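You operate a simulated robot arm through the tools that you are given. There is no shell and no other tool.

You run a simulated robot arm. Do the job below in one go: nothing can be reset, and whatever is moved stays where it is left.

JOB
File the yellow and blue swatches in the album by their patterns.
Fine: each goes in the pocket that names its pattern; lower the cover by its handle and fasten the clasp.

Only the result counts: the job must be done as asked and must still hold three seconds after the hand-in. Knocking over, shifting, dropping, spilling or breaking anything else fails it. A push-on lid holds only when it is set on centred and level and pressed home; a screw cap is set on level and turned clockwise until tight.

ROBOT AND FRAMES
A 7-joint arm with a two-finger parallel gripper, fixed in place. Base frame: the origin is at the foot of the arm, x ahead of it, y to its left, z up. Units: cm, rad, N and s.
Its first joint turns from -2.897 to 2.897 rad. Payload 4.4 kg.
The TCP is the grasp point between the finger pads, 2.3 cm short of the fingertips. In the tool frame z runs along the fingers and y along their closing line. The gripper opens to 9.4 cm. The fingers are 3.8 cm wide and 1 cm thick; the gripper's body (5.4 by 9.6 cm) begins 3.9 cm behind the TCP.
Orientation is told as [roll, pitch, yaw] about the base's x, y, z axes, in that order, counted from this pose: with the fingers straight down and closing along the base's y, the tool's x points along the base's -x, its y along +y and its z along -z.

CONTROLS
- The arm moves only by the tool servo_tool. Its argument "commands" is one flat list of numbers, 6 for each row, row after row: the shift along the tool's x, y, z in cm, then the turn, a rotation vector about the tool's x, y, z in rad. In form: [tx, ty, tz, wx, wy, wz, tx, ty, tz, wx, wy, wz, ...]. A call has 1 to 20 rows; each row shifts and turns the commanded pose from where the row before left it, along the tool's axes as they then stand. "jaw" is the gripper command, from -1 (shut) to 1 (fully open), values between in proportion, set as the call begins (left out, the last holds). Each row takes 0.2 s and may step no farther than 5 cm and 0.15 rad from the row before; otherwise, or with a gripper value out of range, the whole call is refused. Where a pose cannot be reached the arm comes as near as it can. A force on the tool above 90 N (or 10 N above the force at the start of the call, whichever is more), or a blocked arm, ends the call early, and 0.2 s more pass. Each finger travels about 10.8 cm/s and halts on what it meets, pressing with about 26 N; the grip force reading is that of the motor and also rises with nothing between the fingers. The clock runs only during rows and for 0.2 s after the last one: add rows that do not move to give the fingers time. It gives the time, the measured TCP pose, the force on the tool (base axes), the opening and the grip force at its end, in the units of the frame above (readings bear some noise), with the torque about the TCP (base axes, N m) and any sound that the robot's microphone picked up.
- Cameras (640 x 400 px; columns grow to the right, rows downward): "scene" is fixed at [22.48, 65.27, 148.03]; the picture's right is [-0.86, -0.51, 0.00], its down [-0.22, 0.37, -0.90] and it looks along [0.46, -0.78, -0.43] (base axes); focal length 369 px, centre (320, 200). "wrist" rides on the gripper at [8.6, 1.6, -7.4] in the tool frame; the picture's right is [-0.18, 0.98, 0.00], its down [-0.58, -0.11, -0.81] and it looks along [-0.79, -0.15, 0.59] (tool axes); focal length 243 px, centre (320, 200). There is no depth. A picture from a camera that has moved, and an enlarged one, comes with that camera's place and axes in the base frame and with its lens. The place of the scene camera against the robot may be out by one fixed shift of up to 1.2 cm in any direction.
- get_image(camera): a new picture of that camera. The clock stands still meanwhile.
- zoom(camera, box): a new picture of the part [left, top, right, bottom] of that camera's present view, enlarged. The clock stands still meanwhile.
- close_job(): hands the job in; it is judged then, once.

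Places have to be worked out from the pictures, the camera data and where the tool is seen. Open the gripper and draw the arm clear of the work before you hand the job in, unless the task says otherwise.

The tools are called after "Emit:" as name(argument=value, ...) on one line, values as JSON. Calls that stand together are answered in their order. servo_tool: Moves the arm, as the interface text tells. Its arguments: {"type":"object","properties":{"commands":{"type":"array","items":{"type":"number"}},"jaw":{"type":"number"}},"required":["commands"]} The other tools are called the same way: get_image (camera) takes a picture; zoom (camera, box) takes an enlarged picture of a part of a camera's view; close_job () hands the job in.

At the start:

```text
time_s: 0.0
position: [55.34, 3.48, 128.31]
tool_rot: [-0.001, -0.001, -0.001]
wrist_force: [0.4, -0.5, 0.5]
moment: [0.01, 0.01, -0.02]
grip_width: 9.41
gripper_force: 0.1
```

scene: 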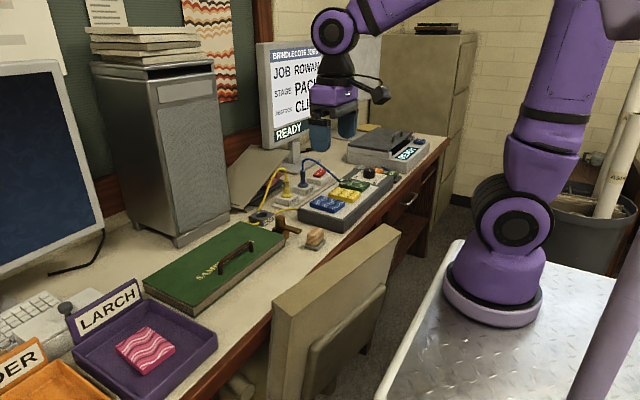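
wrist: 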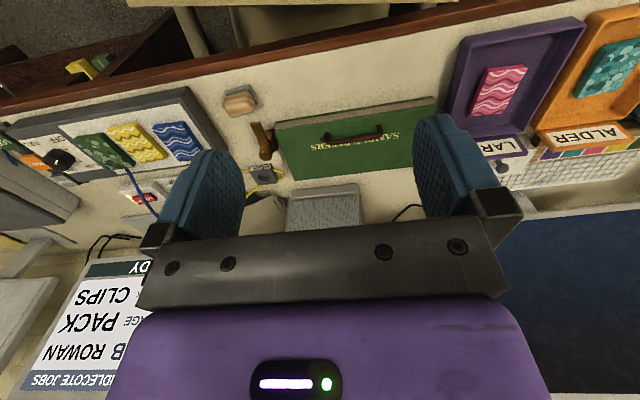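

I start by inspecting the scene: a closed green album, a tray of swatches (blue, yellow, green), other trays. I'll zoom in on the important parts.

Emit:
zoom(camera="scene", box=[130, 200, 350, 340])

Emit:
zoom(camera="scene", box=[240, 130, 440, 255])

Emit:
zoom(camera="wrist", box=[220, 70, 460, 220])

Emit:
zoom(camera="wrist", box=[0, 70, 240, 220])

Emit:
zoom(camera="scene", box=[240, 20, 400, 150])

```text
2.86 times, centred on (240, 270) of scene
camera zoom: at [22.48, 65.27, 148.03], right [-0.86, -0.51, 0.0], down [-0.22, 0.37, -0.9], along [0.46, -0.78, -0.43], focal length 1055 px, centre (549, 0)
```

zoom: 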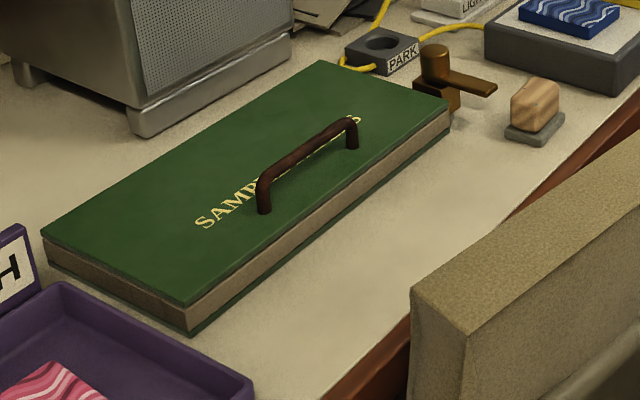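

```text
3.20 times, centred on (340, 192) of scene
camera zoom: at [22.48, 65.27, 148.03], right [-0.86, -0.51, 0.0], down [-0.22, 0.37, -0.9], along [0.46, -0.78, -0.43], focal length 1181 px, centre (256, 224)
```

zoom: 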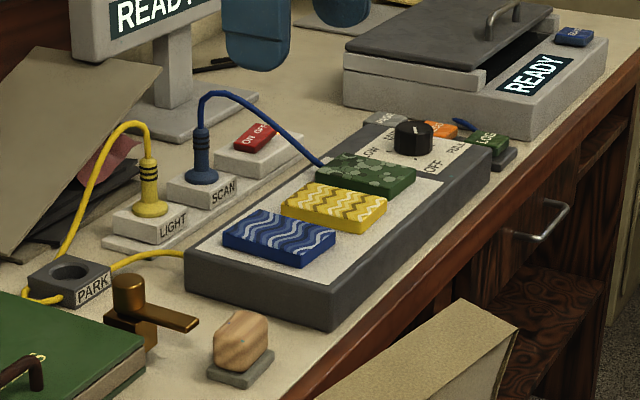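

```text
2.67 times, centred on (340, 145) of wrist
camera zoom: at [46.72, 5.11, 135.86], right [0.18, 0.98, 0.0], down [0.58, -0.11, 0.81], along [0.79, -0.15, -0.59], focal length 647 px, centre (267, 347)
```

zoom: 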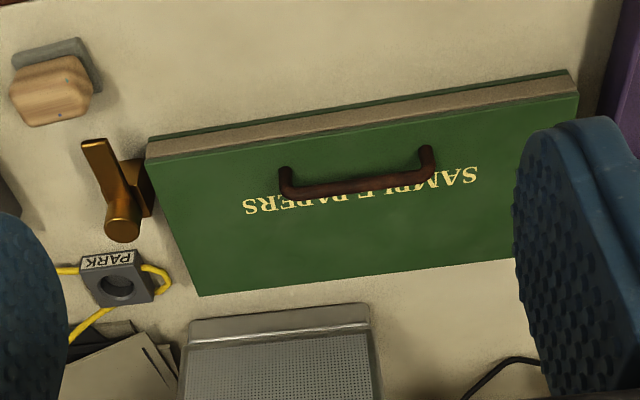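

```text
2.67 times, centred on (120, 145) of wrist
camera zoom: at [46.72, 5.11, 135.86], right [0.18, 0.98, 0.0], down [0.58, -0.11, 0.81], along [0.79, -0.15, -0.59], focal length 647 px, centre (853, 347)
```

zoom: 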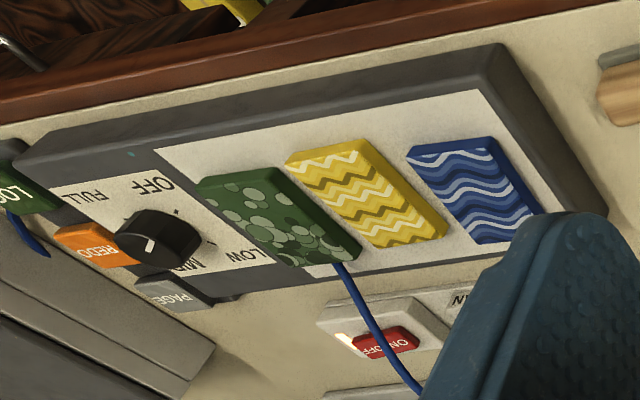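

```text
3.08 times, centred on (320, 85) of scene
camera zoom: at [22.48, 65.27, 148.03], right [-0.86, -0.51, 0.0], down [-0.22, 0.37, -0.9], along [0.46, -0.78, -0.43], focal length 1136 px, centre (320, 554)
```

zoom: 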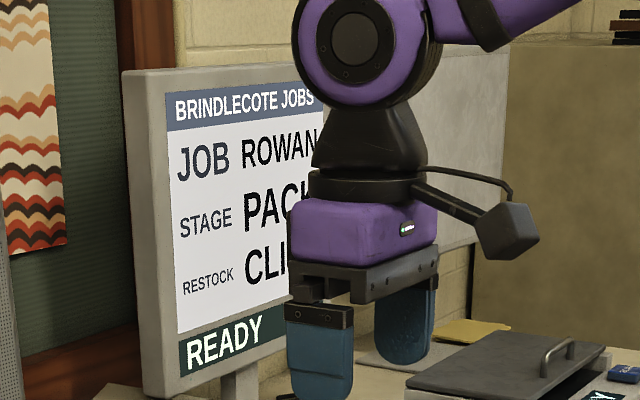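

The album is closed with a handle on its cover and a brass clasp at its -y end; the swatches lie on a tray around (78, -35..-50, 90). I'll tilt the tool so the wrist camera looks more downward and shift ahead a little for a survey.

Emit:
servo_tool(commands=[0, 0, 0, 0, 0.15, 0, 0, 0, 0, 0, 0.15, 0, 0, 0, 0, 0, 0.15, 0, 0, 0, 0, 0, 0.15, 0])

Emit:
get_image(camera="wrist")

```text
time_s: 1.0
position: [55.26, 3.51, 128.44]
tool_rot: [0.002, 0.6, 0.004]
wrist_force: [0.0, 0.2, 0.7]
moment: [-0.04, -0.03, -0.01]
grip_width: 9.39
gripper_force: 0.0
```

```text
taken
camera wrist: at [52.35, 5.13, 139.5], right [0.15, 0.98, -0.1], down [0.94, -0.11, 0.34], along [0.32, -0.15, -0.94], focal length 243 px, centre (320, 200)
```

wrist: 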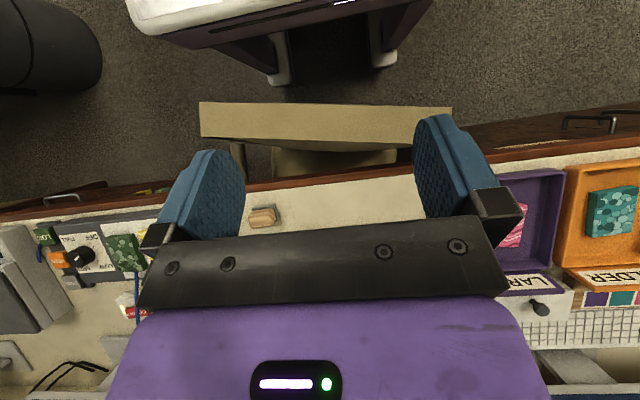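

The gripper blocks the lower half when tilted; I now know the chair back is around x 47–60, y ±21. I'll turn back level and move in toward the album for a closer look at its handle, hinge and clasp.

Emit:
servo_tool(commands=[0, 0, 0, 0, -0.15, 0, 0, 0, 0, 0, -0.15, 0, 0, 0, 0, 0, -0.15, 0, 0, 0, 0, 0, -0.15, 0, -3, 0.3, 3.6, 0, 0, 0, -3, 0.3, 3.6, 0, 0, 0, -3, 0.3, 3.6, 0, 0, 0, -3, 0.3, 3.6, 0, 0, 0, -3, 0.3, 3.6, 0, 0, 0])

Emit:
get_image(camera="wrist")

Emit:
get_image(camera="scene")

```text
time_s: 3.0
position: [70.61, 4.99, 110.14]
tool_rot: [-0.001, -0.001, -0.001]
wrist_force: [-0.7, 0.3, 1.2]
moment: [0.04, -0.01, -0.02]
grip_width: 9.4
gripper_force: 0.1
```

```text
taken
camera wrist: at [61.85, 6.56, 117.66], right [0.18, 0.98, 0.0], down [0.58, -0.11, 0.81], along [0.79, -0.15, -0.59], focal length 243 px, centre (320, 200)
```

wrist: 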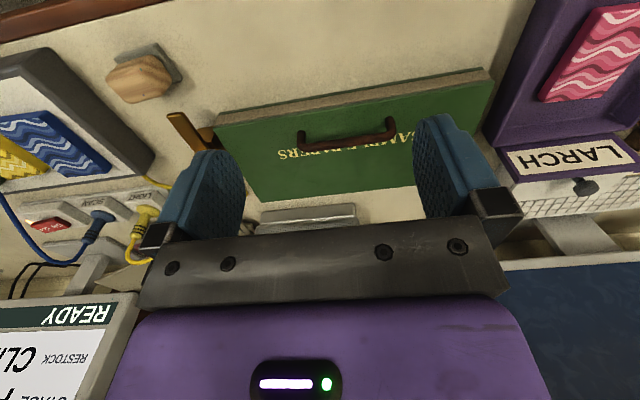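

```text
taken
```

scene: 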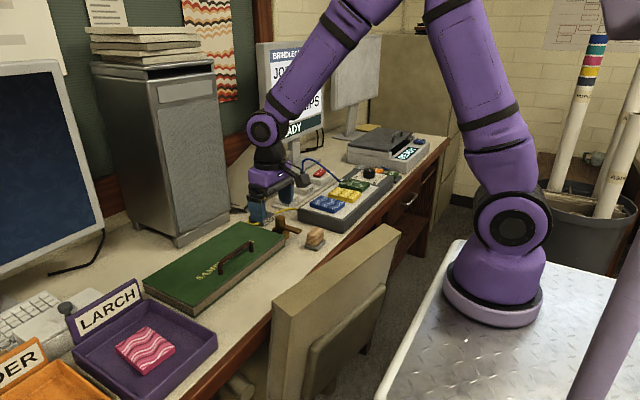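

I'll zoom in on the album in the wrist view, to locate the handle and clasp by triangulation.

Emit:
zoom(camera="wrist", box=[90, 30, 330, 180])

Emit:
zoom(camera="wrist", box=[270, 60, 510, 210])

```text
2.67 times, centred on (210, 105) of wrist
camera zoom: at [61.85, 6.56, 117.66], right [0.18, 0.98, 0.0], down [0.58, -0.11, 0.81], along [0.79, -0.15, -0.59], focal length 647 px, centre (613, 453)
```

zoom: 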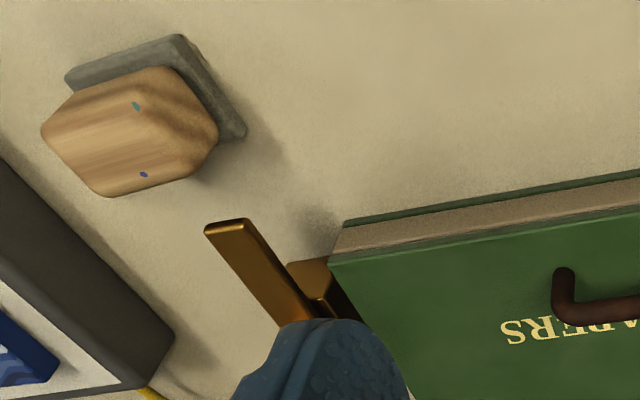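

```text
2.67 times, centred on (390, 135) of wrist
camera zoom: at [61.85, 6.56, 117.66], right [0.18, 0.98, 0.0], down [0.58, -0.11, 0.81], along [0.79, -0.15, -0.59], focal length 647 px, centre (133, 373)
```

zoom: 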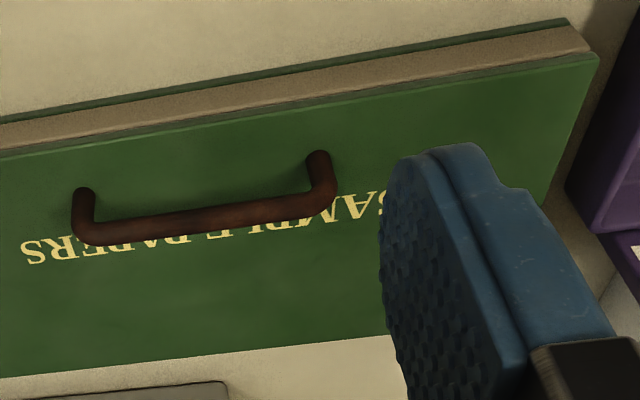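

From triangulation I judge: album front edge x≈80, back (hinge) x≈98.5, y from -12 to 24, cover top z≈89.6, handle bar at about (83.5, 0..12, 92.8). I'll move above the handle and turn the gripper so it closes along x (camera on the +y side).

Emit:
servo_tool(commands=[-4.3, 1.33, 1.67, 0, 0, 0, -4.3, 1.33, 1.67, 0, 0, 0, -4.3, 1.33, 1.67, 0, 0, 0, 0, 0, 0, 0, 0, 0.15, 0, 0, 0, 0, 0, 0.15, 0, 0, 0, 0, 0, 0.15, 0, 0, 0, 0, 0, 0.15, 0, 0, 0, 0, 0, 0.15, 0, 0, 0, 0, 0, 0.15, 0, 0, 0, 0, 0, 0.15, 0, 0, 0, 0, 0, 0.15, 0, 0, 0, 0, 0, 0.15, 0, 0, 0, 0, 0, 0.15, 0, 0, 0, 0, 0, 0.0708])

Emit:
get_image(camera="wrist")

Emit:
get_image(camera="scene")

```text
time_s: 6.0
position: [83.36, 9.06, 105.39]
tool_rot: [0.0, -0.002, -1.575]
wrist_force: [-0.2, -0.1, 0.0]
moment: [-0.01, 0.02, -0.02]
grip_width: 9.43
gripper_force: 0.0
```

```text
taken
camera wrist: at [84.93, 17.63, 112.82], right [0.98, -0.19, 0.0], down [-0.11, -0.58, 0.81], along [-0.15, -0.79, -0.59], focal length 243 px, centre (320, 200)
```

wrist: 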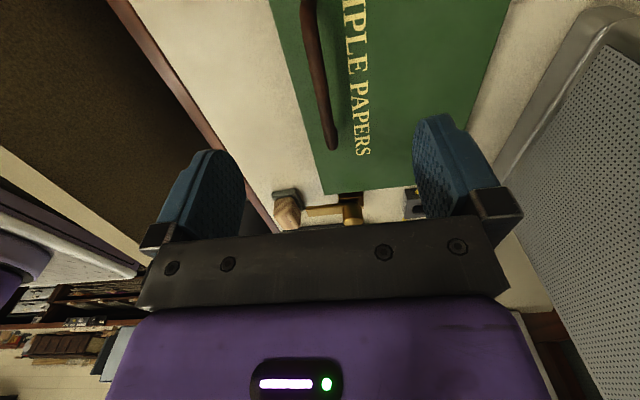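

```text
taken
```

scene: 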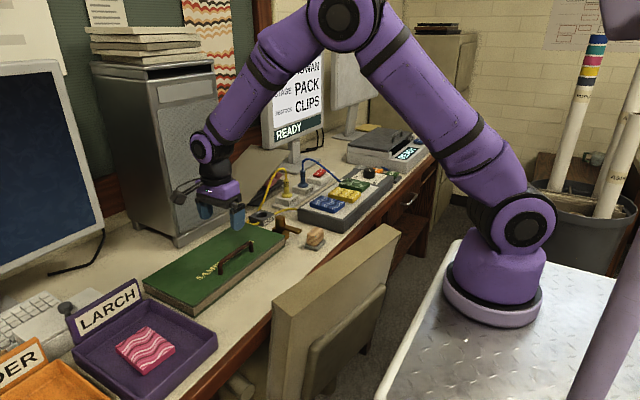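

The handle bar is between the fingers, near x≈82.8. Let me zoom on the wrist view to check the bar and the clasp.

Emit:
zoom(camera="wrist", box=[240, 130, 440, 250])

Emit:
zoom(camera="scene", box=[170, 170, 330, 290])

```text
3.20 times, centred on (340, 190) of wrist
camera zoom: at [84.93, 17.63, 112.82], right [0.98, -0.19, 0.0], down [-0.11, -0.58, 0.81], along [-0.15, -0.79, -0.59], focal length 776 px, centre (256, 232)
```

zoom: 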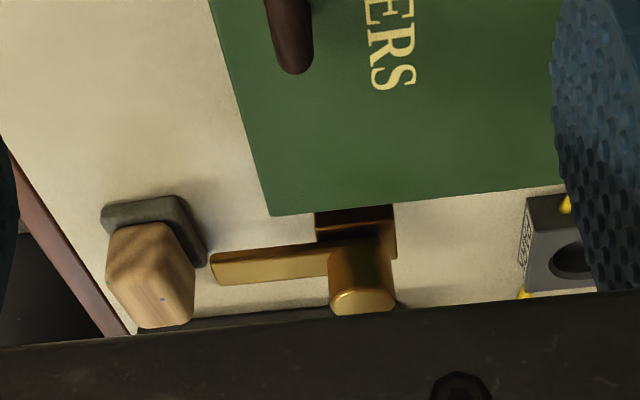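

```text
3.33 times, centred on (250, 230) of scene
camera zoom: at [22.48, 65.27, 148.03], right [-0.86, -0.51, 0.0], down [-0.22, 0.37, -0.9], along [0.46, -0.78, -0.43], focal length 1231 px, centre (553, 100)
```

zoom: 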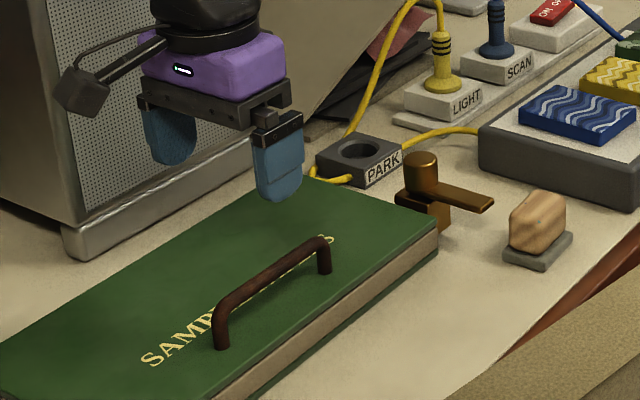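

The bar sits near x≈82.8, z≈92.8; I lower the open gripper over it, stopping first at z≈95.4 to check.

Emit:
servo_tool(commands=[-0.17, -0.19, 3.33, 0, 0, 0, -0.17, -0.19, 3.33, 0, 0, 0, -0.17, -0.19, 3.33, 0, 0, 0])

Emit:
get_image(camera="wrist")

Emit:
zoom(camera="scene", box=[170, 170, 330, 290])

```text
time_s: 6.8
position: [82.49, 8.47, 95.31]
tool_rot: [0.003, 0.001, -1.569]
wrist_force: [-0.1, -0.3, 0.9]
moment: [-0.01, -0.02, 0.0]
grip_width: 9.41
gripper_force: 0.0
```

```text
taken
camera wrist: at [84.23, 17.13, 102.85], right [0.98, -0.18, 0.0], down [-0.11, -0.58, 0.81], along [-0.15, -0.79, -0.59], focal length 243 px, centre (320, 200)
```

wrist: 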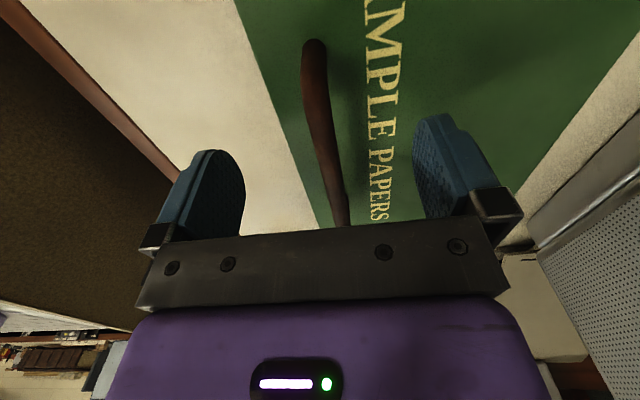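

```text
3.33 times, centred on (250, 230) of scene
camera zoom: at [22.48, 65.27, 148.03], right [-0.86, -0.51, 0.0], down [-0.22, 0.37, -0.9], along [0.46, -0.78, -0.43], focal length 1231 px, centre (553, 100)
```

zoom: 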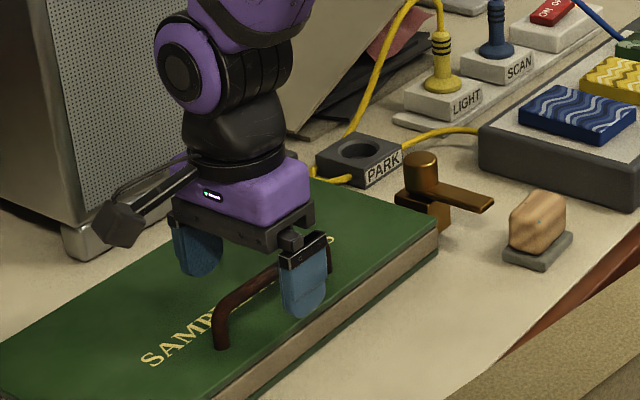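

The bar is centred at about x≈83.0. I lower 1.5 cm more and shut the fingers on the bar.

Emit:
servo_tool(commands=[0, 0.5, 1.5, 0, 0, 0, 0, 0, 0, 0, 0, 0])

Emit:
servo_tool(commands=[0, 0, 0, 0, 0, 0, 0, 0, 0, 0, 0, 0, 0, 0, 0, 0, 0, 0, 0, 0, 0, 0, 0, 0], jaw=-1)

Emit:
get_image(camera="wrist")

```text
time_s: 7.4
position: [83.05, 8.38, 93.85]
tool_rot: [0.002, -0.001, -1.57]
wrist_force: [0.0, -0.2, -0.3]
moment: [-0.02, 0.04, -0.01]
grip_width: 9.41
gripper_force: 0.1
```

```text
time_s: 8.4
position: [82.95, 8.5, 93.93]
tool_rot: [-0.004, 0.001, -1.572]
wrist_force: [-16.9, -1.6, 1.0]
moment: [0.13, 0.21, -0.26]
grip_width: 1.18
gripper_force: 44.9
```

```text
taken
camera wrist: at [84.62, 17.06, 101.34], right [0.98, -0.18, 0.0], down [-0.11, -0.58, 0.81], along [-0.15, -0.79, -0.59], focal length 243 px, centre (320, 200)
```

wrist: 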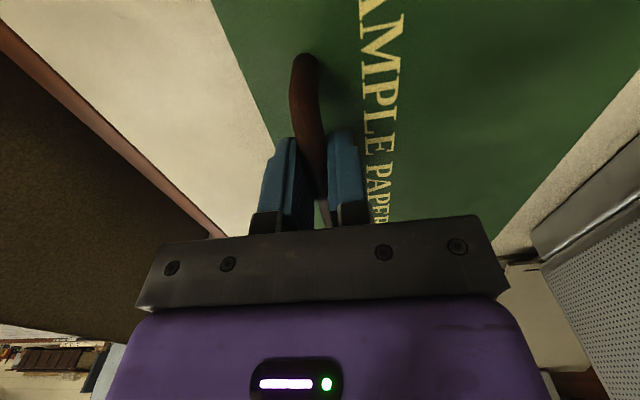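

The fingers hold the bar (1.18 cm thick). I'll loosen the grip to about 2.6 cm so the bar is just captured, then tilt the tool forward about the bar so the lower finger hooks under it.

Emit:
servo_tool(commands=[0, 0, 0, 0, 0, 0, 0, 0, 0, 0, 0, 0], jaw=-0.44)

Emit:
servo_tool(commands=[0, -0.165, 0, -0.15, 0, 0, 0, -0.165, 0, -0.15, 0, 0, 0, -0.165, 0, -0.15, 0, 0, 0, -0.165, 0, -0.15, 0, 0])

Emit:
zoom(camera="scene", box=[170, 170, 330, 290])

Emit:
get_image(camera="wrist")

```text
time_s: 9.0
position: [83.18, 8.42, 93.98]
tool_rot: [0.002, 0.001, -1.571]
wrist_force: [0.6, 0.9, 0.0]
moment: [0.0, 0.02, 0.01]
grip_width: 2.64
gripper_force: 0.0
```

```text
time_s: 10.0
position: [82.46, 8.75, 93.86]
tool_rot: [0.599, 0.0, -1.569]
wrist_force: [0.1, 0.2, 0.2]
moment: [-0.06, -0.01, -0.01]
grip_width: 2.65
gripper_force: 0.0
```

```text
3.33 times, centred on (250, 230) of scene
camera zoom: at [22.48, 65.27, 148.03], right [-0.86, -0.51, 0.0], down [-0.22, 0.37, -0.9], along [0.46, -0.78, -0.43], focal length 1231 px, centre (553, 100)
```

zoom: 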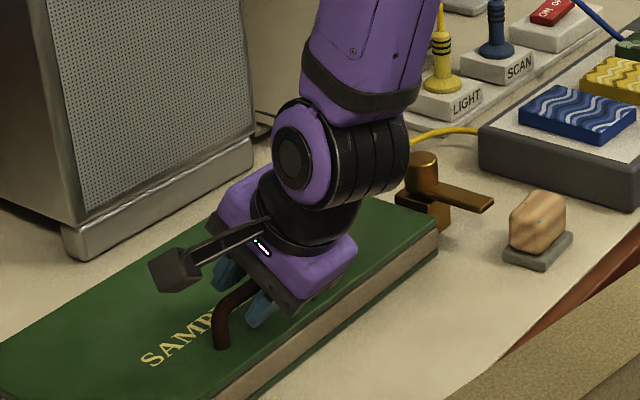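

```text
taken
camera wrist: at [79.61, 17.19, 100.89], right [0.81, -0.18, 0.56], down [-0.54, -0.58, 0.6], along [0.21, -0.79, -0.57], focal length 243 px, centre (320, 200)
```

wrist: 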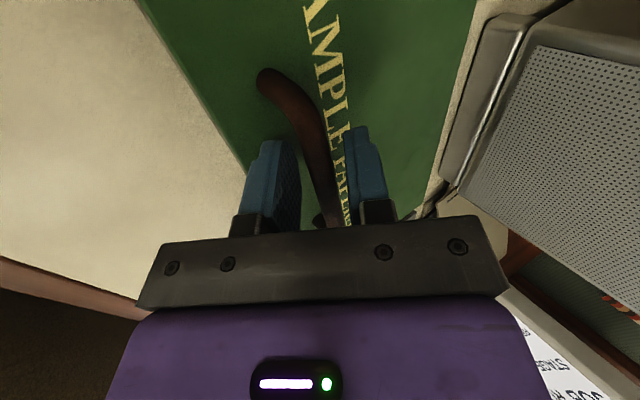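

The lower finger is hooked below the bar with no contact force. Now I lift gently along the arc to about 10° and read the forces.

Emit:
servo_tool(commands=[0, 0.35, 0, 0, 0, 0, 0, 0.35, 0, 0, 0, 0, 0, 0.525, -0.45, 0, 0, 0, 0, 0.525, -0.45, 0, 0, 0, 0, 0.56, -0.404, 0, 0, 0, 0, 0.56, -0.404, 0, 0, 0])

Emit:
zoom(camera="scene", box=[130, 170, 330, 320])

Emit:
get_image(camera="wrist")

```text
time_s: 11.4
position: [84.02, 8.47, 96.62]
tool_rot: [0.601, 0.0, -1.571]
wrist_force: [-3.8, 1.2, -0.6]
moment: [0.01, 0.04, -0.05]
grip_width: 2.8
gripper_force: 1.5
```

```text
2.67 times, centred on (230, 245) of scene
camera zoom: at [22.48, 65.27, 148.03], right [-0.86, -0.51, 0.0], down [-0.22, 0.37, -0.9], along [0.46, -0.78, -0.43], focal length 984 px, centre (560, 80)
```

zoom: 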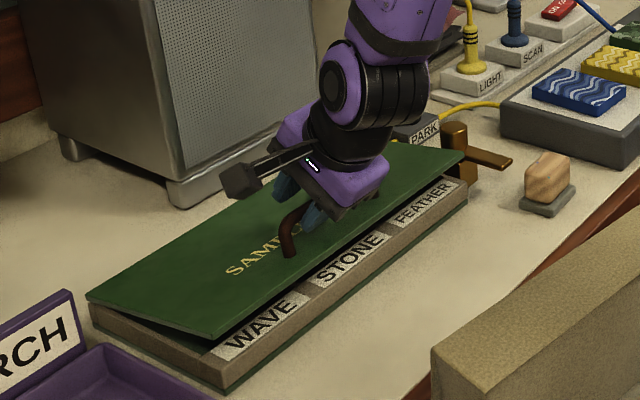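

```text
taken
camera wrist: at [81.05, 17.1, 103.82], right [0.81, -0.18, 0.56], down [-0.55, -0.58, 0.6], along [0.21, -0.79, -0.57], focal length 243 px, centre (320, 200)
```

wrist: 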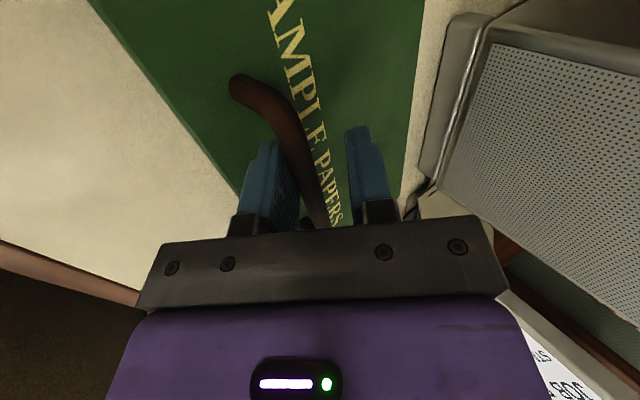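

The cover lifts with small force and shows pockets WAVE, STONE, FEATHER. I continue the arc to about 30°.

Emit:
servo_tool(commands=[0, 0.595, -0.353, 0, 0, 0, 0, 0.595, -0.353, 0, 0, 0, 0, 0.624, -0.3, 0, 0, 0, 0, 0.624, -0.3, 0, 0, 0, 0, 0.648, -0.245, 0, 0, 0, 0, 0.648, -0.245, 0, 0, 0, 0, 0.667, -0.187, 0, 0, 0, 0, 0.667, -0.187, 0, 0, 0])

Emit:
zoom(camera="scene", box=[130, 170, 330, 320])

Emit:
get_image(camera="wrist")

```text
time_s: 13.2
position: [86.83, 8.6, 101.37]
tool_rot: [0.599, 0.001, -1.57]
wrist_force: [-3.6, 1.0, 0.0]
moment: [0.06, 0.05, 0.0]
grip_width: 2.78
gripper_force: 2.1
```

```text
2.67 times, centred on (230, 245) of scene
camera zoom: at [22.48, 65.27, 148.03], right [-0.86, -0.51, 0.0], down [-0.22, 0.37, -0.9], along [0.46, -0.78, -0.43], focal length 984 px, centre (560, 80)
```

zoom: 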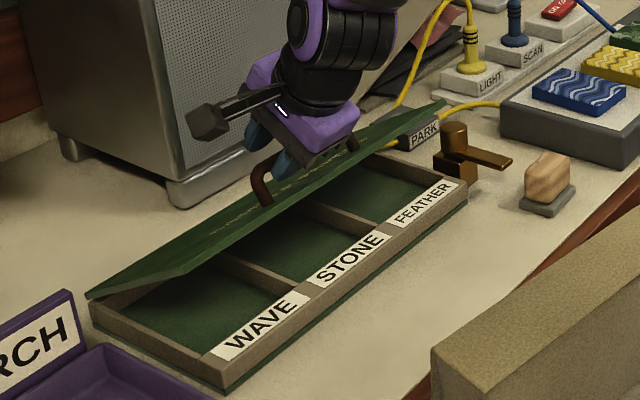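

```text
taken
camera wrist: at [83.99, 17.13, 108.54], right [0.81, -0.18, 0.55], down [-0.55, -0.58, 0.6], along [0.21, -0.79, -0.57], focal length 243 px, centre (320, 200)
```

wrist: 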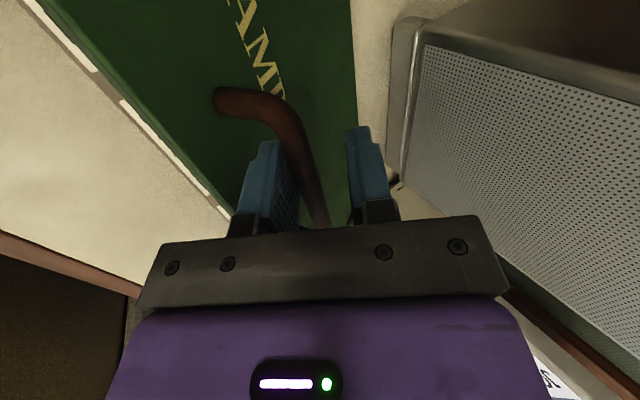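

Three pockets: WAVE (+y), STONE (middle), FEATHER (-y). The bar rests on the lower finger with little force; I continue to about 60°.

Emit:
servo_tool(commands=[0, 0.68, -0.129, 0, 0, 0, 0, 0.68, -0.129, 0, 0, 0, 0, 0.689, -0.07, 0, 0, 0, 0, 0.689, -0.07, 0, 0, 0, 0, 0.693, -0.008, 0, 0, 0, 0, 0.693, -0.008, 0, 0, 0, 0, 0.69, 0.052, 0, 0, 0, 0, 0.69, 0.052, 0, 0, 0])

Emit:
get_image(camera="scene")

Emit:
get_image(camera="wrist")

```text
time_s: 15.0
position: [91.36, 8.44, 104.75]
tool_rot: [0.601, 0.0, -1.569]
wrist_force: [-1.0, -0.4, -2.5]
moment: [0.05, -0.01, -0.04]
grip_width: 2.74
gripper_force: 1.2
```

```text
taken
```

scene: 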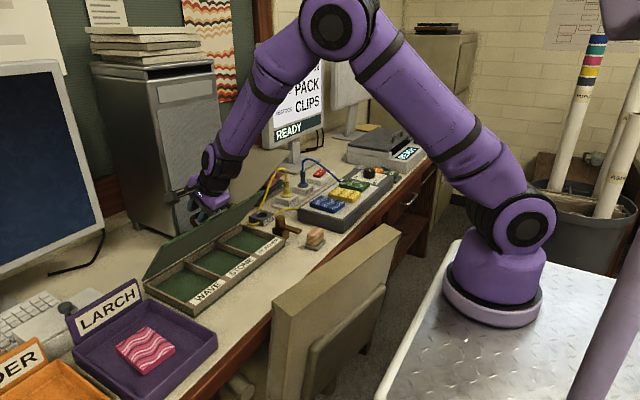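

```text
taken
camera wrist: at [88.4, 17.14, 111.83], right [0.81, -0.18, 0.56], down [-0.54, -0.58, 0.6], along [0.21, -0.79, -0.57], focal length 243 px, centre (320, 200)
```

wrist: 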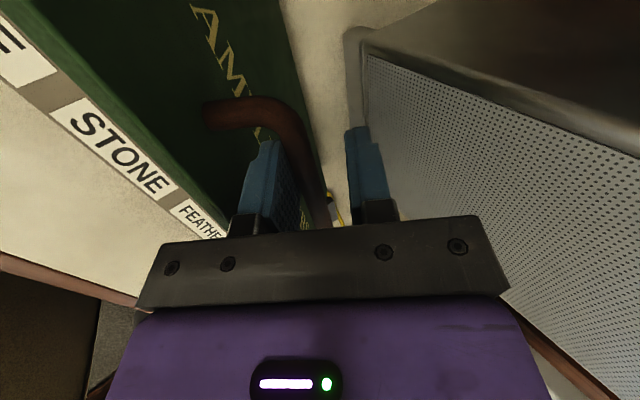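

About 50° open and tracking as planned. I continue to ~75°, gradually uprighting the tool so the finger stays clear in the gap between bar and cover.

Emit:
servo_tool(commands=[0, 0.677, 0.141, 0, 0, 0, 0, 0.677, 0.141, 0, 0, 0, 0, 0.677, 0.141, 0, 0, 0, 0, 0.677, 0.141, 0, 0, 0, 0, 1.389, 0.511, 0.075, 0, 0, 0, 1.381, 0.528, 0.075, 0, 0, 0, 1.375, 0.543, 0.075, 0, 0])

Emit:
get_image(camera="scene")

Emit:
get_image(camera="wrist")

```text
time_s: 16.6
position: [98.11, 8.51, 106.53]
tool_rot: [0.376, 0.0, -1.571]
wrist_force: [-1.4, -1.3, -1.6]
moment: [0.01, 0.03, 0.0]
grip_width: 2.63
gripper_force: 0.5
```

```text
taken
```

scene: 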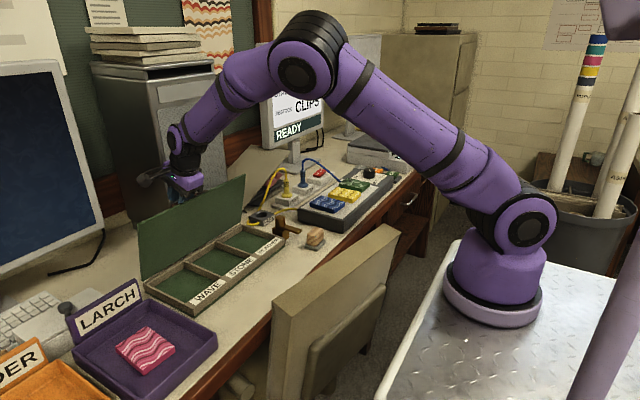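

```text
taken
camera wrist: at [96.92, 17.17, 114.15], right [0.91, -0.18, 0.36], down [-0.4, -0.58, 0.71], along [0.08, -0.79, -0.6], focal length 243 px, centre (320, 200)
```

wrist: 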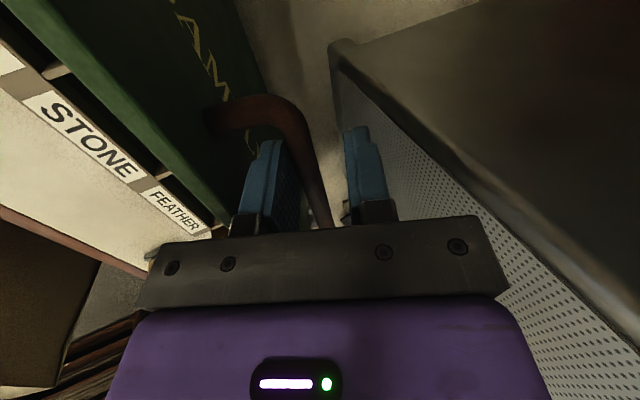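

Cover at ~75°; the cabinet's front corner is at about (107.7, 5.3), so I shift slightly toward +y along the bar and go on slowly to ~85–90°, watching the forces.

Emit:
servo_tool(commands=[0.4, 0.685, 0.28, 0.0375, 0, 0, 0.4, 0.685, 0.28, 0.0375, 0, 0, 0, 0.681, 0.288, 0.0375, 0, 0, 0, 0.681, 0.288, 0.0375, 0, 0])

Emit:
get_image(camera="scene")

Emit:
get_image(camera="wrist")

```text
time_s: 17.6
position: [101.14, 9.4, 106.4]
tool_rot: [0.223, 0.0, -1.57]
wrist_force: [-1.4, -0.7, -1.8]
moment: [0.03, 0.03, 0.0]
grip_width: 2.65
gripper_force: 0.8
```

```text
taken
```

scene: 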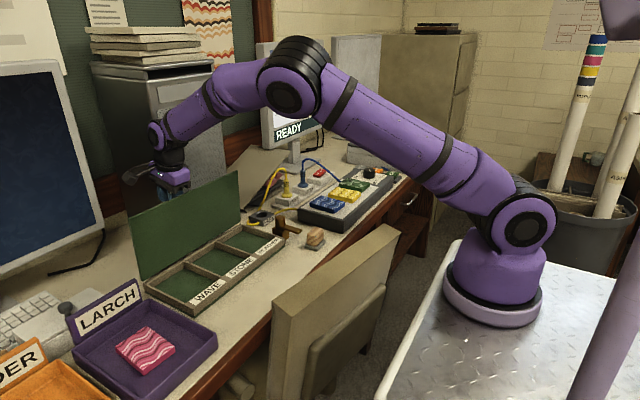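

```text
taken
camera wrist: at [101.04, 17.98, 114.08], right [0.96, -0.18, 0.22], down [-0.28, -0.58, 0.76], along [-0.01, -0.79, -0.61], focal length 243 px, centre (320, 200)
```

wrist: 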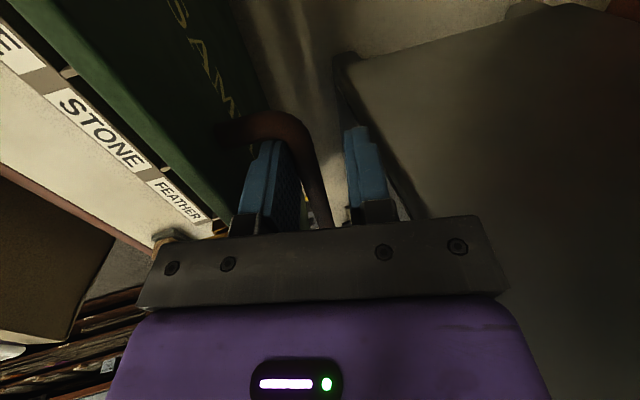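

Now at ~85° with low forces; I proceed through vertical to ~95°, watching whether the cover tips over and rests by itself.

Emit:
servo_tool(commands=[0, 0.679, 0.295, 0.0375, 0, 0, 0, 0.679, 0.295, 0.0375, 0, 0, 0, 0.662, 0.294, 0.025, 0, 0, 0, 0.662, 0.294, 0.025, 0, 0])

Emit:
get_image(camera="scene")

Emit:
get_image(camera="wrist")

```text
time_s: 18.6
position: [103.91, 9.36, 105.93]
tool_rot: [0.097, 0.001, -1.569]
wrist_force: [-17.4, -1.0, 6.1]
moment: [-0.08, 0.38, -0.07]
grip_width: 3.4
gripper_force: 8.0
```

```text
taken
```

scene: 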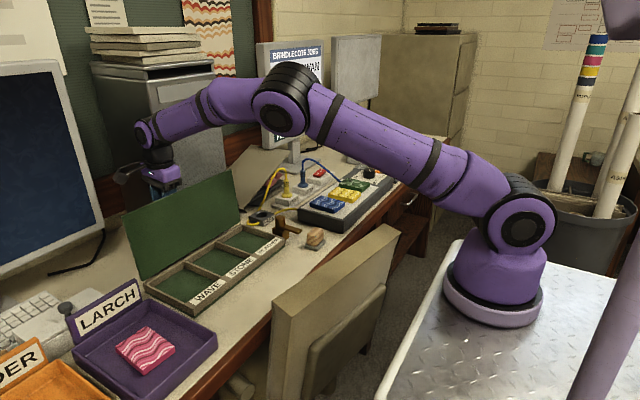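

```text
taken
camera wrist: at [104.72, 17.97, 113.44], right [0.98, -0.18, 0.1], down [-0.19, -0.58, 0.79], along [-0.09, -0.79, -0.6], focal length 243 px, centre (320, 200)
```

wrist: 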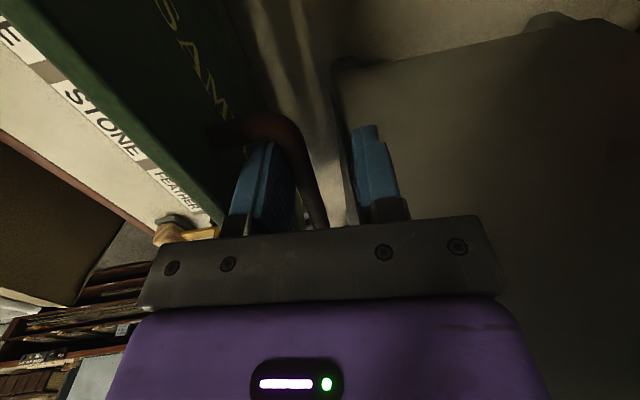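

The force jumped to -17 N in x and the finger is being pushed back: the cover has met its stop near ~92–95°. I back off slightly toward the robot and see whether the cover stays.

Emit:
servo_tool(commands=[0, -0.4, 0, 0, 0, 0, 0, -0.4, 0, 0, 0, 0, 0, 0, 0, 0, 0, 0])

Emit:
get_image(camera="scene")

Emit:
get_image(camera="wrist")

```text
time_s: 19.4
position: [103.13, 9.37, 105.58]
tool_rot: [0.101, 0.001, -1.57]
wrist_force: [0.1, 0.6, 0.4]
moment: [0.0, 0.01, -0.01]
grip_width: 2.65
gripper_force: 0.1
```

```text
taken
```

scene: 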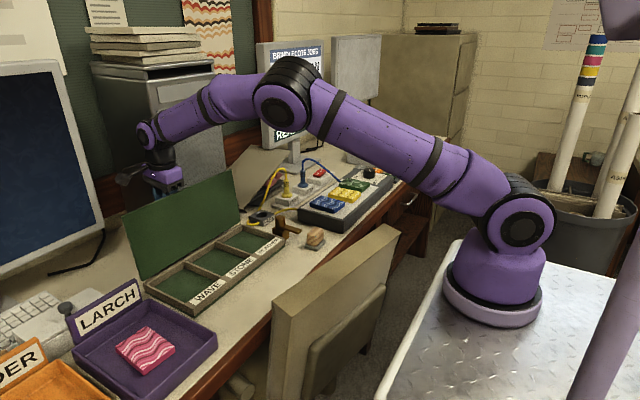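

```text
taken
camera wrist: at [104.04, 17.93, 113.2], right [0.98, -0.18, 0.1], down [-0.19, -0.58, 0.79], along [-0.09, -0.79, -0.6], focal length 243 px, centre (320, 200)
```

wrist: 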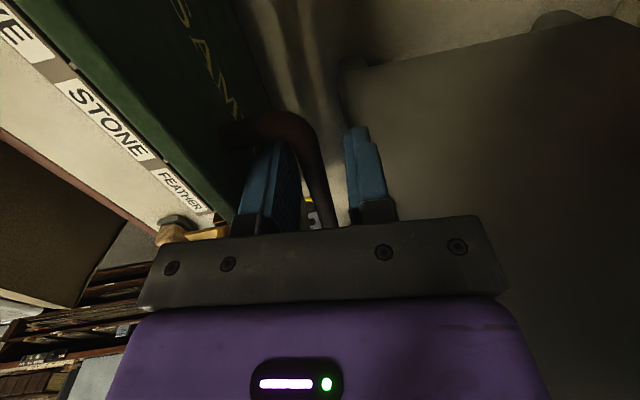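

With no force on the tool and the bar floating mid-gap, the cover stands by itself. I retract straight up, then back away from it, and check that it stays.

Emit:
servo_tool(commands=[0, 0.2, -1.99, 0, 0, 0, 0, 0.2, -1.99, 0, 0, 0, 0, 0.3, -2.98, 0, 0, 0, 0, 0.3, -2.98, 0, 0, 0, 0, 0.3, -2.98, 0, 0, 0])

Emit:
get_image(camera="scene")

Emit:
get_image(camera="wrist")

```text
time_s: 20.6
position: [103.36, 9.25, 118.45]
tool_rot: [0.098, -0.002, -1.571]
wrist_force: [-0.4, 1.3, -0.1]
moment: [-0.06, 0.0, 0.01]
grip_width: 2.63
gripper_force: 0.1
```

```text
taken
```

scene: 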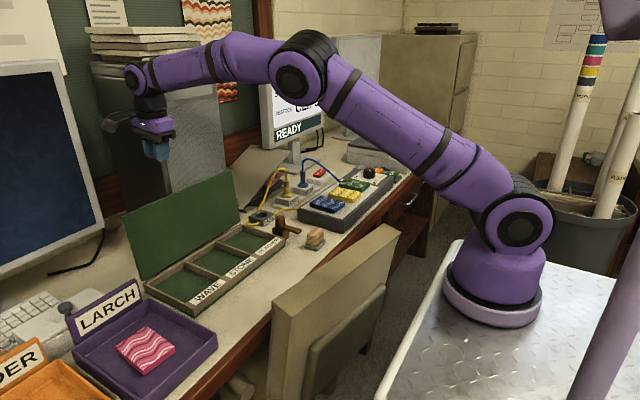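

```text
taken
camera wrist: at [104.17, 17.86, 126.06], right [0.98, -0.18, 0.1], down [-0.19, -0.58, 0.79], along [-0.09, -0.79, -0.6], focal length 243 px, centre (320, 200)
```

wrist: 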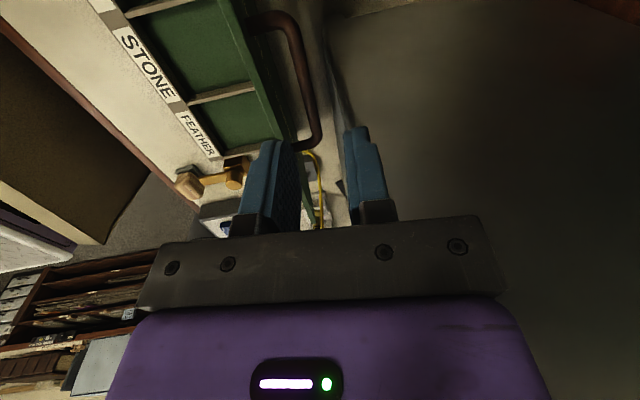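

The cover stands open on its own. I now straighten the tool, back away over the desk toward the swatches and turn the wrist back for a view of them.

Emit:
servo_tool(commands=[-3.25, -3.15, 0, 0.1, 0, 0, -3.25, -3.15, 0, 0, 0, 0, -3.25, -3.15, 0, 0, 0, 0, -3.25, -3.15, 0, 0, 0, 0, -3.25, -3.15, 0, 0, 0, 0, -3.25, -3.15, 0, 0, 0, 0, -3.25, -3.15, 0, 0, 0, 0, -3.25, -3.15, 0, 0, 0, 0, -3.25, -3.15, 0, 0, 0, 0], jaw=1)

Emit:
servo_tool(commands=[0, 0, 0, 0, 0, -0.15, 0, 0, 0, 0, 0, -0.15, 0, 0, 0, 0, 0, -0.15, 0, 0, 0, 0, 0, -0.15, 0, 0, 0, 0, 0, -0.15, 0, 0, 0, 0, 0, -0.15, 0, 0, 0, 0, 0, -0.15, 0, 0, 0, 0, 0, -0.15, 0, 0, 0, 0, 0, -0.15, 0, 0, 0, 0, 0, -0.15, 0, 0, 0, 0, 0, -0.0708])

Emit:
get_image(camera="wrist")

Emit:
get_image(camera="scene")

```text
time_s: 22.6
position: [74.85, -19.64, 118.22]
tool_rot: [0.002, -0.001, -1.57]
wrist_force: [-0.5, 0.3, -0.3]
moment: [-0.05, 0.06, -0.01]
grip_width: 9.4
gripper_force: 0.1
```

```text
time_s: 25.0
position: [74.83, -19.8, 118.21]
tool_rot: [-0.002, 0.002, 0.002]
wrist_force: [0.4, 0.4, -0.6]
moment: [-0.02, 0.01, 0.03]
grip_width: 9.39
gripper_force: 0.1
```

```text
taken
camera wrist: at [66.2, -18.32, 125.75], right [0.18, 0.98, 0.0], down [0.58, -0.11, 0.81], along [0.79, -0.15, -0.59], focal length 243 px, centre (320, 200)
```

wrist: 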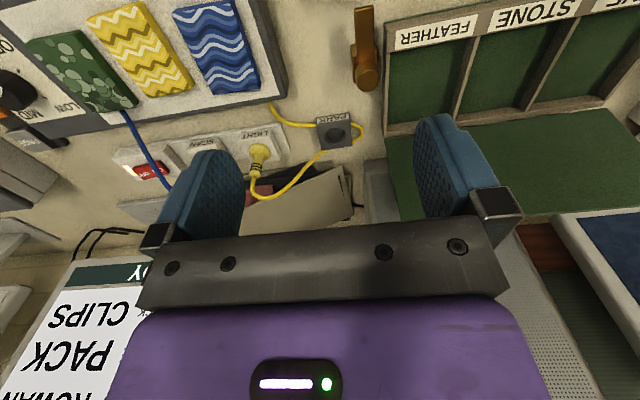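

```text
taken
```

scene: 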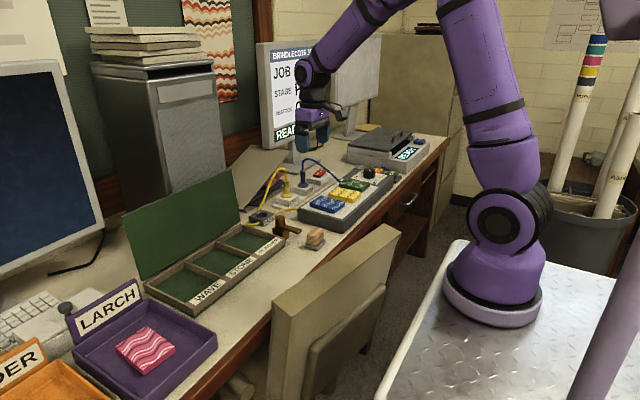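

Good view. I zoom into the swatches and the open album to check patterns, sizes and orientation.

Emit:
zoom(camera="wrist", box=[20, 0, 290, 170])

Emit:
zoom(camera="wrist", box=[330, 0, 640, 195])

Emit:
zoom(camera="scene", box=[110, 160, 310, 320])

Emit:
zoom(camera="scene", box=[280, 160, 400, 240])

```text
2.35 times, centred on (155, 85) of wrist
camera zoom: at [66.2, -18.32, 125.75], right [0.18, 0.98, 0.0], down [0.58, -0.11, 0.81], along [0.79, -0.15, -0.59], focal length 571 px, centre (708, 471)
```

zoom: 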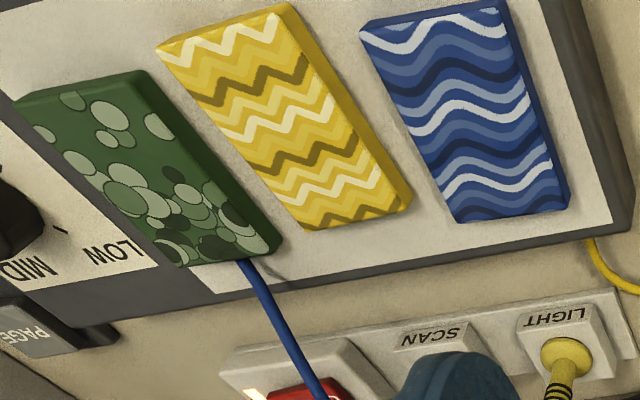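

```text
2.05 times, centred on (485, 98) of wrist
camera zoom: at [66.2, -18.32, 125.75], right [0.18, 0.98, 0.0], down [0.58, -0.11, 0.81], along [0.79, -0.15, -0.59], focal length 498 px, centre (-18, 410)
```

zoom: 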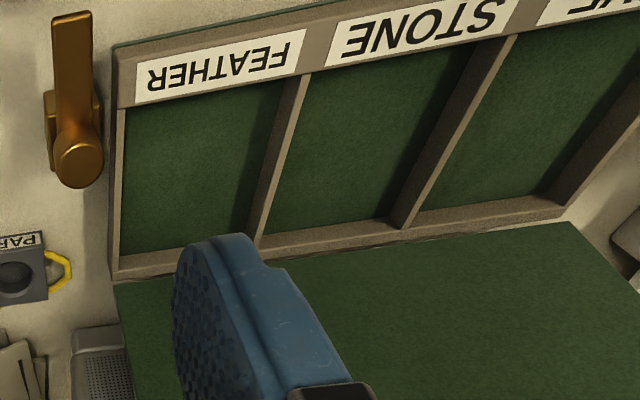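

```text
2.50 times, centred on (210, 240) of scene
camera zoom: at [22.48, 65.27, 148.03], right [-0.86, -0.51, 0.0], down [-0.22, 0.37, -0.9], along [0.46, -0.78, -0.43], focal length 923 px, centre (595, 100)
```

zoom: 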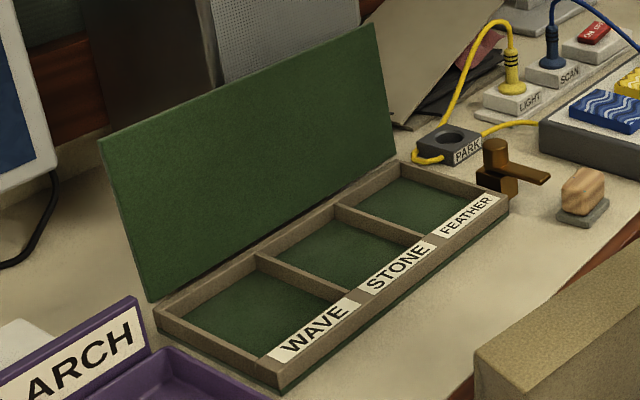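

```text
5.00 times, centred on (340, 200) of scene
camera zoom: at [22.48, 65.27, 148.03], right [-0.86, -0.51, 0.0], down [-0.22, 0.37, -0.9], along [0.46, -0.78, -0.43], focal length 1846 px, centre (220, 200)
```

zoom: 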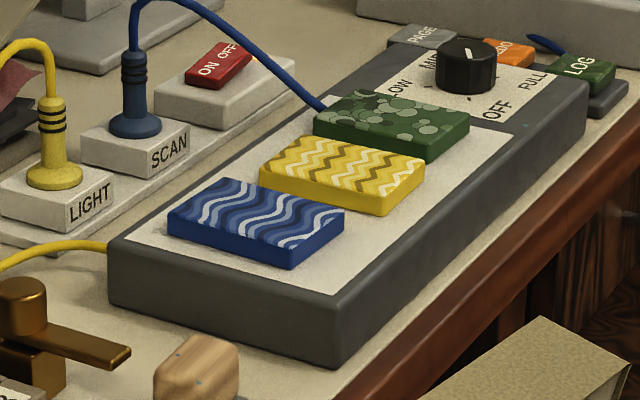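

I need the scene camera's fixed shift to measure heights well; I zoom on the gripper, whose position I know, to calibrate.

Emit:
zoom(camera="scene", box=[280, 90, 360, 160])

```text
5.71 times, centred on (320, 125) of scene
camera zoom: at [22.48, 65.27, 148.03], right [-0.86, -0.51, 0.0], down [-0.22, 0.37, -0.9], along [0.46, -0.78, -0.43], focal length 2110 px, centre (320, 629)
```

zoom: 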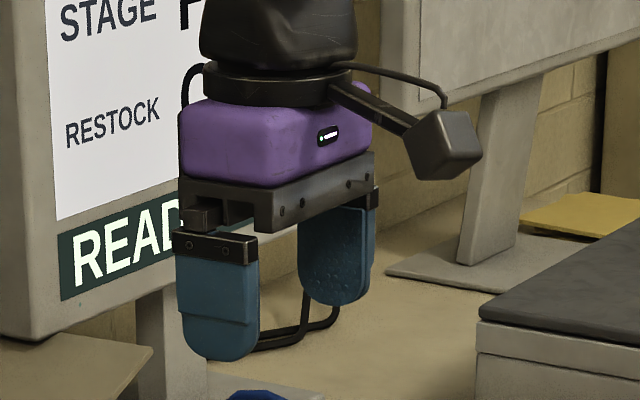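

The patterns are clear: blue = WAVE, yellow = zigzag (FEATHER), green = STONE. I estimate the blue swatch at about (77.5, -33.0), top z≈92.8, about 9.7×7.1 cm, turned about -4°; I move above it for a closer view.

Emit:
servo_tool(commands=[-0.675, -3.3, 3.3, 0, 0, 0, -0.675, -3.3, 3.3, 0, 0, 0, -0.675, -3.3, 3.3, 0, 0, 0, -0.675, -3.3, 3.3, 0, 0, 0.075])

Emit:
get_image(camera="wrist")

Emit:
zoom(camera="wrist", box=[170, 0, 500, 210])

Emit:
zoom(camera="scene", box=[280, 140, 400, 240])

```text
time_s: 26.0
position: [77.73, -33.37, 105.08]
tool_rot: [0.001, 0.001, -0.076]
wrist_force: [0.2, 0.2, 0.4]
moment: [-0.04, -0.03, -0.02]
grip_width: 9.36
gripper_force: 0.1
```

```text
taken
camera wrist: at [69.17, -31.08, 112.48], right [0.26, 0.97, 0.0], down [0.57, -0.15, 0.81], along [0.78, -0.21, -0.59], focal length 243 px, centre (320, 200)
```

wrist: 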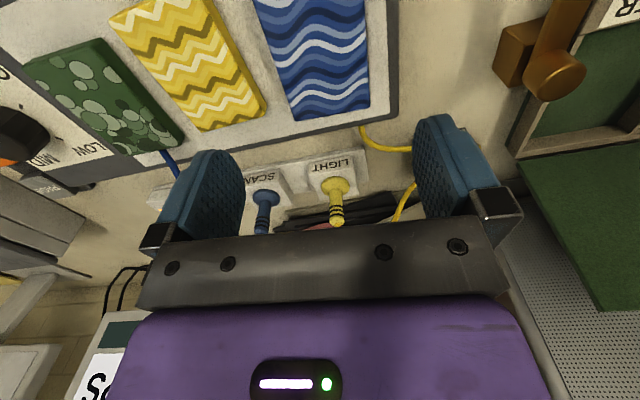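

```text
1.90 times, centred on (335, 105) of wrist
camera zoom: at [69.17, -31.08, 112.48], right [0.26, 0.97, 0.0], down [0.57, -0.15, 0.81], along [0.78, -0.21, -0.59], focal length 462 px, centre (291, 381)
```

zoom: 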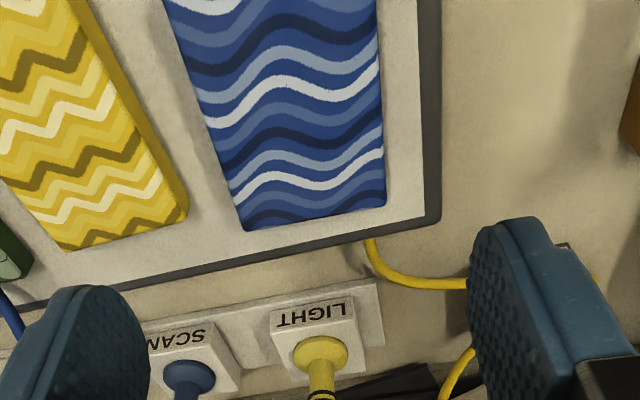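

```text
4.00 times, centred on (340, 190) of scene
camera zoom: at [22.48, 65.27, 148.03], right [-0.86, -0.51, 0.0], down [-0.22, 0.37, -0.9], along [0.46, -0.78, -0.43], focal length 1477 px, centre (240, 240)
```

zoom: 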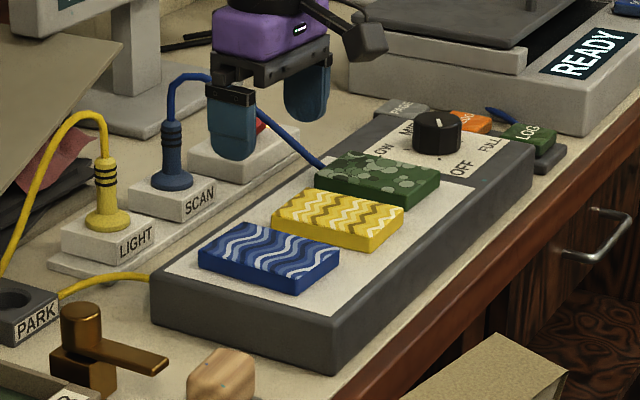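

The views agree: blue swatch top z≈92.5, centre (77.7, -33.15), yaw ≈ -0.07. The gap to the yellow one is only ~2 cm, so I narrow the jaw to 8.3 cm and descend to z≈95.5 for a check.

Emit:
servo_tool(commands=[0, 0.07, 3.2, 0, 0, 0, 0, 0.07, 3.2, 0, 0, 0, 0, 0.07, 3.2, 0, 0, 0], jaw=0.766)

Emit:
get_image(camera="wrist")

Emit:
zoom(camera="scene", box=[280, 150, 380, 230])

```text
time_s: 26.8
position: [77.58, -33.07, 95.41]
tool_rot: [0.002, -0.001, -0.075]
wrist_force: [0.7, -0.2, 0.9]
moment: [0.03, 0.0, -0.01]
grip_width: 8.31
gripper_force: 0.0
```

```text
taken
camera wrist: at [69.04, -30.77, 102.92], right [0.26, 0.97, 0.0], down [0.57, -0.15, 0.81], along [0.78, -0.21, -0.59], focal length 243 px, centre (320, 200)
```

wrist: 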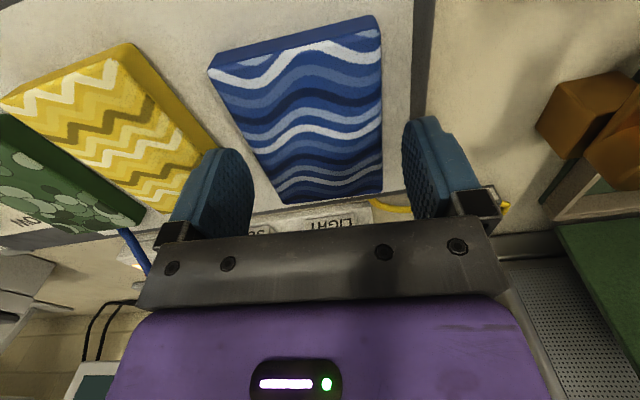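

```text
5.00 times, centred on (330, 190) of scene
camera zoom: at [22.48, 65.27, 148.03], right [-0.86, -0.51, 0.0], down [-0.22, 0.37, -0.9], along [0.46, -0.78, -0.43], focal length 1846 px, centre (270, 250)
```

zoom: 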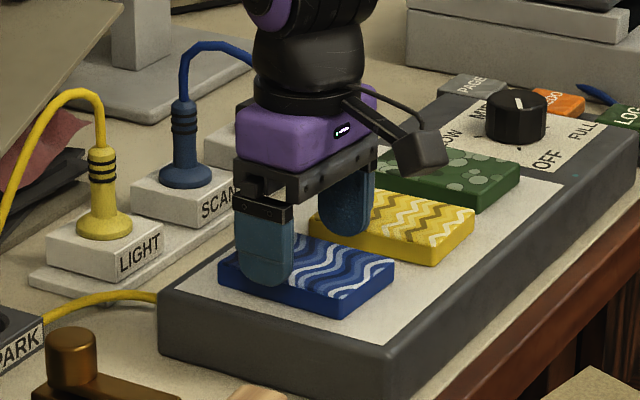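

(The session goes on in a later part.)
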